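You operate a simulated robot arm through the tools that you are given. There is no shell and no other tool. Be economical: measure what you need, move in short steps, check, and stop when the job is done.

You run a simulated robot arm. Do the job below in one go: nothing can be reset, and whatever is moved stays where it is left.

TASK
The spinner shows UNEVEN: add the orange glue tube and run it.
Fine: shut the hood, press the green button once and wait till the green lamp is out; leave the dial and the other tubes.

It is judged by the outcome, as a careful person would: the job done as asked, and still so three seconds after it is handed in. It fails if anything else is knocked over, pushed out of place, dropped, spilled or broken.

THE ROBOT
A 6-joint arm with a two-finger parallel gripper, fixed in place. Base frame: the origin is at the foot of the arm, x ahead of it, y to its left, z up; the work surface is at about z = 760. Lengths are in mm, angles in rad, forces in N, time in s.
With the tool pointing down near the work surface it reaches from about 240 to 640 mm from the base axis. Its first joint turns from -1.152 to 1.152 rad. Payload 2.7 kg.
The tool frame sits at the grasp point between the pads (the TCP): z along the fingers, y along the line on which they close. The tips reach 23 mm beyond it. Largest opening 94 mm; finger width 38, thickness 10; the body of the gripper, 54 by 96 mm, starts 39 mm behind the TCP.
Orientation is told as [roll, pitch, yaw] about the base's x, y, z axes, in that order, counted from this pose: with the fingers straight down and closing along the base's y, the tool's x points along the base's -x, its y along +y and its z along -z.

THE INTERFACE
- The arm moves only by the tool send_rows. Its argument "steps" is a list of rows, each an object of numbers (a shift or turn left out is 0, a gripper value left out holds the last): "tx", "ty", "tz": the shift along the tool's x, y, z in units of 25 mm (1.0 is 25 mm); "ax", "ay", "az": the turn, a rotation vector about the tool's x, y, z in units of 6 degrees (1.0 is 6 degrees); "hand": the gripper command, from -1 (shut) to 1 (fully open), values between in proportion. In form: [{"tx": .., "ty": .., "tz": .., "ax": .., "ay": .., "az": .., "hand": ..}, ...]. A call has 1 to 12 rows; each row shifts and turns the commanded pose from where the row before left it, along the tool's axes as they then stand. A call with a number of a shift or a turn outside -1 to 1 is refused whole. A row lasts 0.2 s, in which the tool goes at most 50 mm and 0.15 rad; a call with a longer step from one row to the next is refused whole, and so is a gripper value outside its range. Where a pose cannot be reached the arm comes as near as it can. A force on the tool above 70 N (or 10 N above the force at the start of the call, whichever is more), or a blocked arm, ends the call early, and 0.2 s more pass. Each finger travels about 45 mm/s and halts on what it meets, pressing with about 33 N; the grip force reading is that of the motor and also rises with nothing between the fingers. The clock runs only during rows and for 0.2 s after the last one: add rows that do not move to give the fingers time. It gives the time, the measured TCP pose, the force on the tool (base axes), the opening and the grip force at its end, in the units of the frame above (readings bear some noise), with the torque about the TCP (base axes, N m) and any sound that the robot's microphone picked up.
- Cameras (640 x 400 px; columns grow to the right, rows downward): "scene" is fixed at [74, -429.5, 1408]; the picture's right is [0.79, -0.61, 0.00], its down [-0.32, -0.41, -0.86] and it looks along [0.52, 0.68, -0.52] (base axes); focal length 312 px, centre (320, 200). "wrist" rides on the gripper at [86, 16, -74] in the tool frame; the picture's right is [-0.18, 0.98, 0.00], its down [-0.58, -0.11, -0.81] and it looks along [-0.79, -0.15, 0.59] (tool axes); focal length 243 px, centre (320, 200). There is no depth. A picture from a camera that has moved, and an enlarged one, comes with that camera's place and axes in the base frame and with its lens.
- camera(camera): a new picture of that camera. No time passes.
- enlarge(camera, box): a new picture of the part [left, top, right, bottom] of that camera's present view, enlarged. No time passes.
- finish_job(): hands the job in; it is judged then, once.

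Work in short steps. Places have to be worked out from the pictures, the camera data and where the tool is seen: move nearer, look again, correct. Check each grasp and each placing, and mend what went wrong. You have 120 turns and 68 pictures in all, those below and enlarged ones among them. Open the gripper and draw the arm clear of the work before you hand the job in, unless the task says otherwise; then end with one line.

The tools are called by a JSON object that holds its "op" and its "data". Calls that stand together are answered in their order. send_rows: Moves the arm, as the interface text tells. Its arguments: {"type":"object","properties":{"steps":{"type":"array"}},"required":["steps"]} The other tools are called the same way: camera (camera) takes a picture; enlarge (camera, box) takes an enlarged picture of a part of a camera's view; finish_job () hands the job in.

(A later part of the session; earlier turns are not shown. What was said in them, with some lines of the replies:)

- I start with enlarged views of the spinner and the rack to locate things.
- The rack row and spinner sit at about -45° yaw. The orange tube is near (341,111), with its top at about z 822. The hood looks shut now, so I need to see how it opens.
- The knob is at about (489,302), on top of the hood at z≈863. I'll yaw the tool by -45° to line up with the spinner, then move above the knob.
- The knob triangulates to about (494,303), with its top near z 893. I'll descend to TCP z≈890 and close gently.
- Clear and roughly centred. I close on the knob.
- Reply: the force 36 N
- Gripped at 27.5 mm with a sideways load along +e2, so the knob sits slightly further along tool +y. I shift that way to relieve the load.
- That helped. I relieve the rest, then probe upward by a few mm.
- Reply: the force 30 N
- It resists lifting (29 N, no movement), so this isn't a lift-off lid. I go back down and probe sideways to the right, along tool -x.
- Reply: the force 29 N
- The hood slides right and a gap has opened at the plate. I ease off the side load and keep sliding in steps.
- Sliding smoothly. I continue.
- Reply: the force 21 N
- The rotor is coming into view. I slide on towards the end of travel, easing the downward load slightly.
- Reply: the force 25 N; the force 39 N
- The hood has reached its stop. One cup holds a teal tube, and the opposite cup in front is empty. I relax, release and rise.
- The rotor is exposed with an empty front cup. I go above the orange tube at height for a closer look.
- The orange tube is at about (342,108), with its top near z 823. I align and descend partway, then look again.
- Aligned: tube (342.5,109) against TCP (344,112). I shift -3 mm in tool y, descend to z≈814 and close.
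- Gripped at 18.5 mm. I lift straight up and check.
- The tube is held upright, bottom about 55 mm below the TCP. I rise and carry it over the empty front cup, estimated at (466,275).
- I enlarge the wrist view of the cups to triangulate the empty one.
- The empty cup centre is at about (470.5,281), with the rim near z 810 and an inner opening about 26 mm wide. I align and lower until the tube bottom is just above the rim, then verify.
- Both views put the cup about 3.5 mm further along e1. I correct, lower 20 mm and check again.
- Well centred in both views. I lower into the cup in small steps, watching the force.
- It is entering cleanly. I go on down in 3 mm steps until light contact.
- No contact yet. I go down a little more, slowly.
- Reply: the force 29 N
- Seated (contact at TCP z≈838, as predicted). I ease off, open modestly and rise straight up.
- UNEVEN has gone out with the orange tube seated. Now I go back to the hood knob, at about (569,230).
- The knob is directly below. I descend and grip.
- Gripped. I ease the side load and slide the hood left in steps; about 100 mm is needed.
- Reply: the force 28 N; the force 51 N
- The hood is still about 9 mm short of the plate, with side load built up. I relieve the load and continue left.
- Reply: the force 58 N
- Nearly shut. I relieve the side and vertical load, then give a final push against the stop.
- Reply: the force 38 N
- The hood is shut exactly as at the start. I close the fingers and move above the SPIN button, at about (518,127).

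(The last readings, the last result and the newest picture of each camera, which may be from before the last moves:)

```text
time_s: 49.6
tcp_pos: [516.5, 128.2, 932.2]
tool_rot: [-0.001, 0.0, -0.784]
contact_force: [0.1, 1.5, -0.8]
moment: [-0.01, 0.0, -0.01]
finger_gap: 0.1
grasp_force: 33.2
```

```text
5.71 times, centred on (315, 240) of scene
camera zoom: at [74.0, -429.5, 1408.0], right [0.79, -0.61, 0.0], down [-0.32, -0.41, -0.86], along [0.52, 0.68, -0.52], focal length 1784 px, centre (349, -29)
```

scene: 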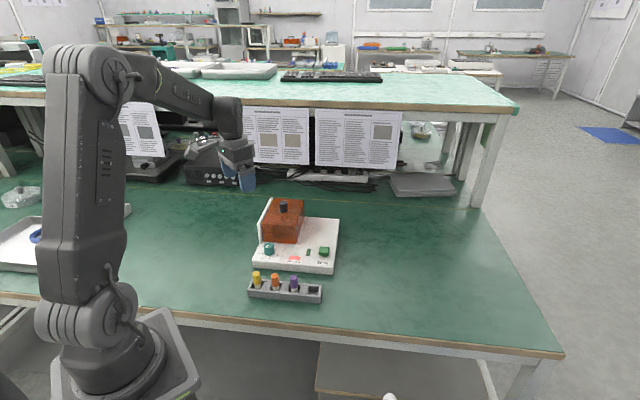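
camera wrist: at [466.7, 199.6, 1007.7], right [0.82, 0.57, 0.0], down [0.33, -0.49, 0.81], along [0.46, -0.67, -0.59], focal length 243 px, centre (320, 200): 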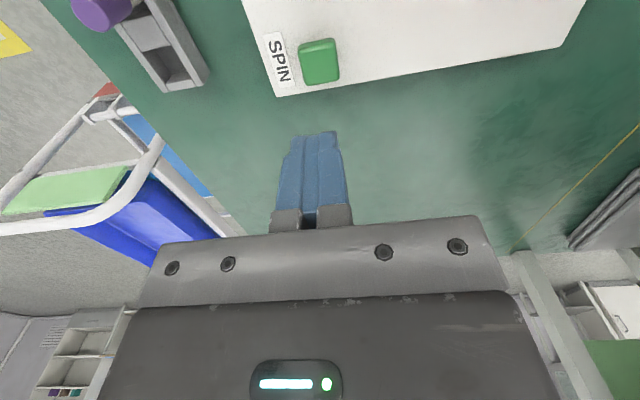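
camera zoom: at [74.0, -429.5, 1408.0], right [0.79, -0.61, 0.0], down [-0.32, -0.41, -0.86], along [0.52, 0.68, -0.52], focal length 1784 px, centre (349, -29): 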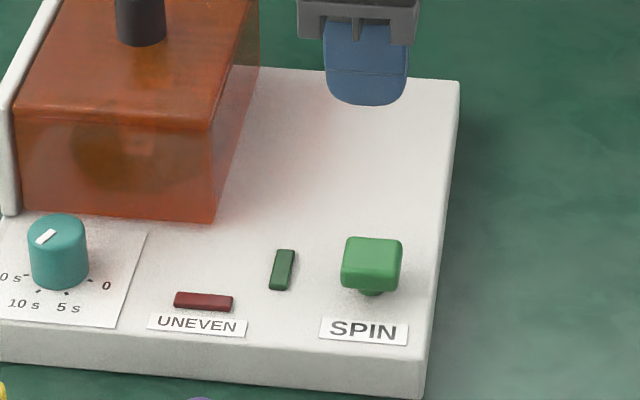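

The button is at about (516,126.5), top z≈809, so contact should come at TCP ≈832. I descend to just above it.

{"op": "send_rows", "data": {"steps": [{"ty": -0.06, "tz": 0.8}, {"tz": 0.8}, {"tz": 0.8}, {"tz": 0.8}, {"tz": 0.3}, {}]}}

{"op": "enlarge", "data": {"camera": "scene", "box": [270, 205, 360, 275]}}

```text
time_s: 51.0
tcp_pos: [516.1, 127.9, 844.4]
tool_rot: [0.0, -0.001, -0.785]
contact_force: [-0.1, -0.1, 0.1]
moment: [0.0, -0.01, 0.04]
finger_gap: 0.0
grasp_force: 32.8
```

```text
5.71 times, centred on (315, 240) of scene
camera zoom: at [74.0, -429.5, 1408.0], right [0.79, -0.61, 0.0], down [-0.32, -0.41, -0.86], along [0.52, 0.68, -0.52], focal length 1784 px, centre (349, -29)
```

zoom: 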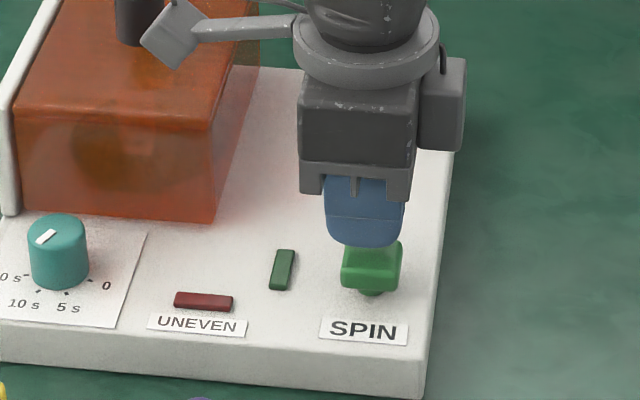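

Just above the button. I press slowly.

{"op": "send_rows", "data": {"steps": [{"tz": 0.2}, {"tz": 0.2}, {"tz": 0.1}]}}

```text
time_s: 51.8
tcp_pos: [514.8, 126.5, 833.4]
tool_rot: [0.0, -0.001, -0.785]
contact_force: [-0.2, 1.5, 2.3]
moment: [0.02, 0.04, 0.01]
finger_gap: 0.0
grasp_force: 33.6
```

Starting to touch. I press a little further and check the lamp.

{"op": "send_rows", "data": {"steps": [{"tz": 0.1}, {"tz": 0.1}]}}

{"op": "enlarge", "data": {"camera": "scene", "box": [270, 205, 360, 275]}}

```text
time_s: 52.4
tcp_pos: [515.4, 127.1, 829.2]
tool_rot: [0.002, -0.004, -0.787]
contact_force: [-0.1, 2.9, 6.8]
moment: [0.15, 0.02, -0.01]
finger_gap: 0.0
grasp_force: 33.0
heard: click
```

```text
5.71 times, centred on (315, 240) of scene
camera zoom: at [73.9, -429.5, 1408.0], right [0.79, -0.61, 0.0], down [-0.32, -0.41, -0.86], along [0.52, 0.68, -0.52], focal length 1784 px, centre (349, -29)
```

zoom: 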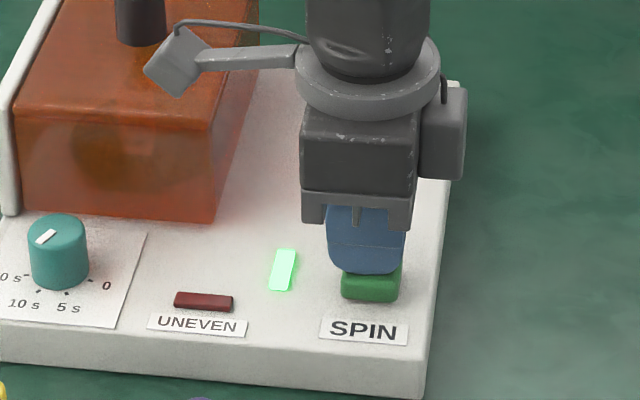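

It clicked and the green lamp is on. I lift straight off and wait.

{"op": "send_rows", "data": {"steps": [{"tz": -0.5}, {"tz": -0.9}, {"tz": -0.9}, {"tz": -0.9}, {"tz": -0.9}, {"tz": -0.9}, {"hand": 0.3}, {}, {}, {}, {}, {}]}}

{"op": "send_rows", "data": {"steps": [{"tx": 0.1, "ty": -0.8}, {"ty": -0.8}, {"ty": -0.8}, {}, {}, {}, {}, {}, {}, {}, {}, {}]}}

{"op": "send_rows", "data": {"steps": [{}, {}, {}, {}, {}, {}, {}, {}, {}, {}, {}, {}]}}

{"op": "enlarge", "data": {"camera": "scene", "box": [230, 185, 360, 310]}}

```text
time_s: 55.0
tcp_pos: [515.5, 125.0, 951.9]
tool_rot: [0.0, 0.002, -0.785]
contact_force: [-0.1, 0.6, 0.0]
moment: [-0.04, -0.01, -0.02]
finger_gap: 61.0
grasp_force: 0.0
```

```text
time_s: 57.6
tcp_pos: [470.0, 83.9, 954.4]
tool_rot: [0.001, 0.001, -0.785]
contact_force: [0.7, 0.7, 0.2]
moment: [0.04, 0.0, -0.03]
finger_gap: 61.2
grasp_force: 0.1
```

```text
time_s: 60.2
tcp_pos: [469.6, 84.2, 954.0]
tool_rot: [0.0, 0.0, -0.786]
contact_force: [1.0, 0.8, -0.2]
moment: [0.01, -0.02, -0.03]
finger_gap: 61.0
grasp_force: 0.1
```

```text
3.20 times, centred on (295, 248) of scene
camera zoom: at [74.0, -429.5, 1408.0], right [0.79, -0.61, 0.0], down [-0.32, -0.41, -0.86], along [0.52, 0.68, -0.52], focal length 999 px, centre (400, 48)
```

zoom: 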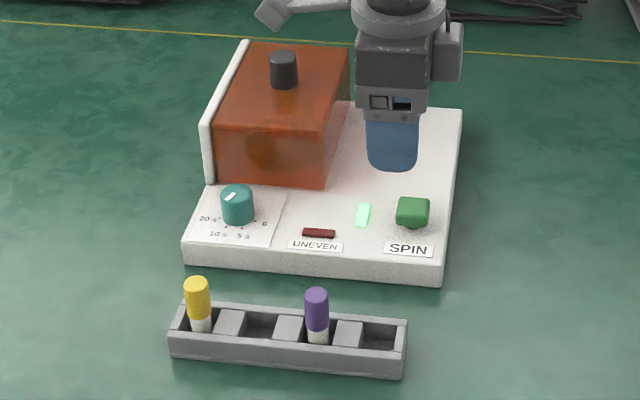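

The lamp is still lit about 8 s in, and the dial looks set near 20 s. I keep waiting.

{"op": "send_rows", "data": {"steps": [{}, {}, {}, {}, {}, {}, {}, {}, {}, {}, {}, {}]}}

{"op": "send_rows", "data": {"steps": [{}, {}, {}, {}, {}, {}, {}, {}, {}, {}, {}, {}]}}

{"op": "send_rows", "data": {"steps": [{}, {}, {}, {}, {}, {}, {}, {}, {}, {}, {}, {}]}}

{"op": "send_rows", "data": {"steps": [{}, {}, {}, {}, {}, {}, {}, {}, {}, {}, {}, {}]}}

{"op": "send_rows", "data": {"steps": [{}, {}, {}, {}, {}, {}, {}, {}, {}, {}, {}, {}]}}

{"op": "enlarge", "data": {"camera": "scene", "box": [230, 185, 360, 310]}}

```text
time_s: 62.8
tcp_pos: [469.1, 83.6, 953.9]
tool_rot: [0.001, 0.0, -0.784]
contact_force: [0.4, -0.2, -0.1]
moment: [-0.01, -0.02, -0.02]
finger_gap: 61.2
grasp_force: 0.0
```

```text
time_s: 65.4
tcp_pos: [469.6, 84.8, 953.7]
tool_rot: [0.001, -0.001, -0.786]
contact_force: [0.3, -0.1, -0.7]
moment: [0.0, -0.02, 0.02]
finger_gap: 60.9
grasp_force: 0.0
```

```text
time_s: 68.0
tcp_pos: [469.3, 84.9, 953.6]
tool_rot: [0.0, 0.0, -0.785]
contact_force: [-0.6, 0.2, 0.6]
moment: [-0.03, -0.01, 0.01]
finger_gap: 60.9
grasp_force: 0.0
```

```text
time_s: 70.6
tcp_pos: [469.8, 83.6, 954.6]
tool_rot: [0.001, 0.001, -0.784]
contact_force: [0.1, 0.3, -0.3]
moment: [0.01, 0.01, -0.01]
finger_gap: 61.1
grasp_force: 0.0
```

```text
time_s: 73.2
tcp_pos: [471.1, 84.4, 954.8]
tool_rot: [0.0, -0.001, -0.786]
contact_force: [0.0, 0.3, 0.0]
moment: [-0.01, 0.02, 0.01]
finger_gap: 61.1
grasp_force: 0.1
```

```text
3.20 times, centred on (295, 248) of scene
camera zoom: at [74.0, -429.5, 1408.0], right [0.79, -0.61, 0.0], down [-0.32, -0.41, -0.86], along [0.52, 0.68, -0.52], focal length 999 px, centre (400, 48)
```

zoom: 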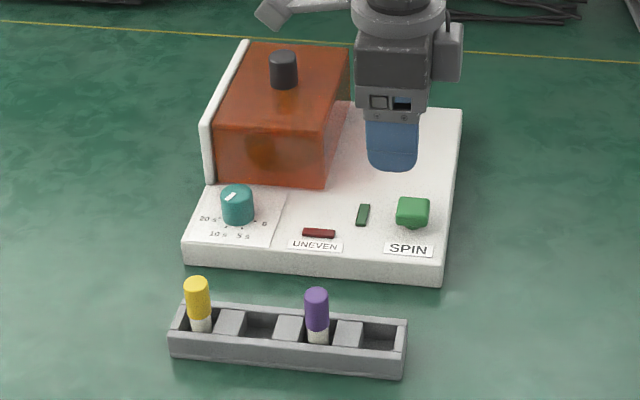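

The green lamp is out, UNEVEN is off, and the hood is shut. I open the gripper, draw the arm up and clear, then hand in.

{"op": "send_rows", "data": {"steps": [{"tz": -0.9, "hand": 1}, {"tz": -0.9}, {"tz": -0.9}, {"ty": -0.9}, {"ty": -0.9}, {"ty": -0.9}, {}]}}

{"op": "camera", "data": {"camera": "scene"}}

```text
time_s: 74.8
tcp_pos: [424.7, 35.2, 1021.3]
tool_rot: [0.0, 0.001, -0.785]
contact_force: [0.0, 0.1, -0.3]
moment: [-0.02, 0.0, -0.01]
finger_gap: 94.0
grasp_force: 0.0
```

```text
24 pictures are left
```

scene: 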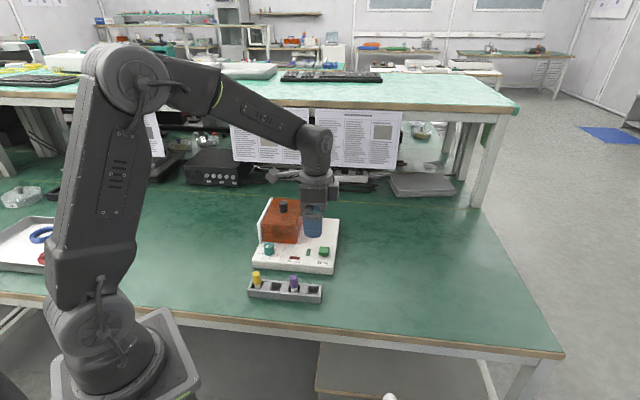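

Everything is in order and the arm is clear, so I hand in.

{"op": "finish_job", "data": {}}

```text
The job is handed in.
```

The orange glue tube is in the spinner and UNEVEN went out. I shut the hood, pressed the green button once, and the green lamp went out when the run ended; the dial and the other tubes were left alone.
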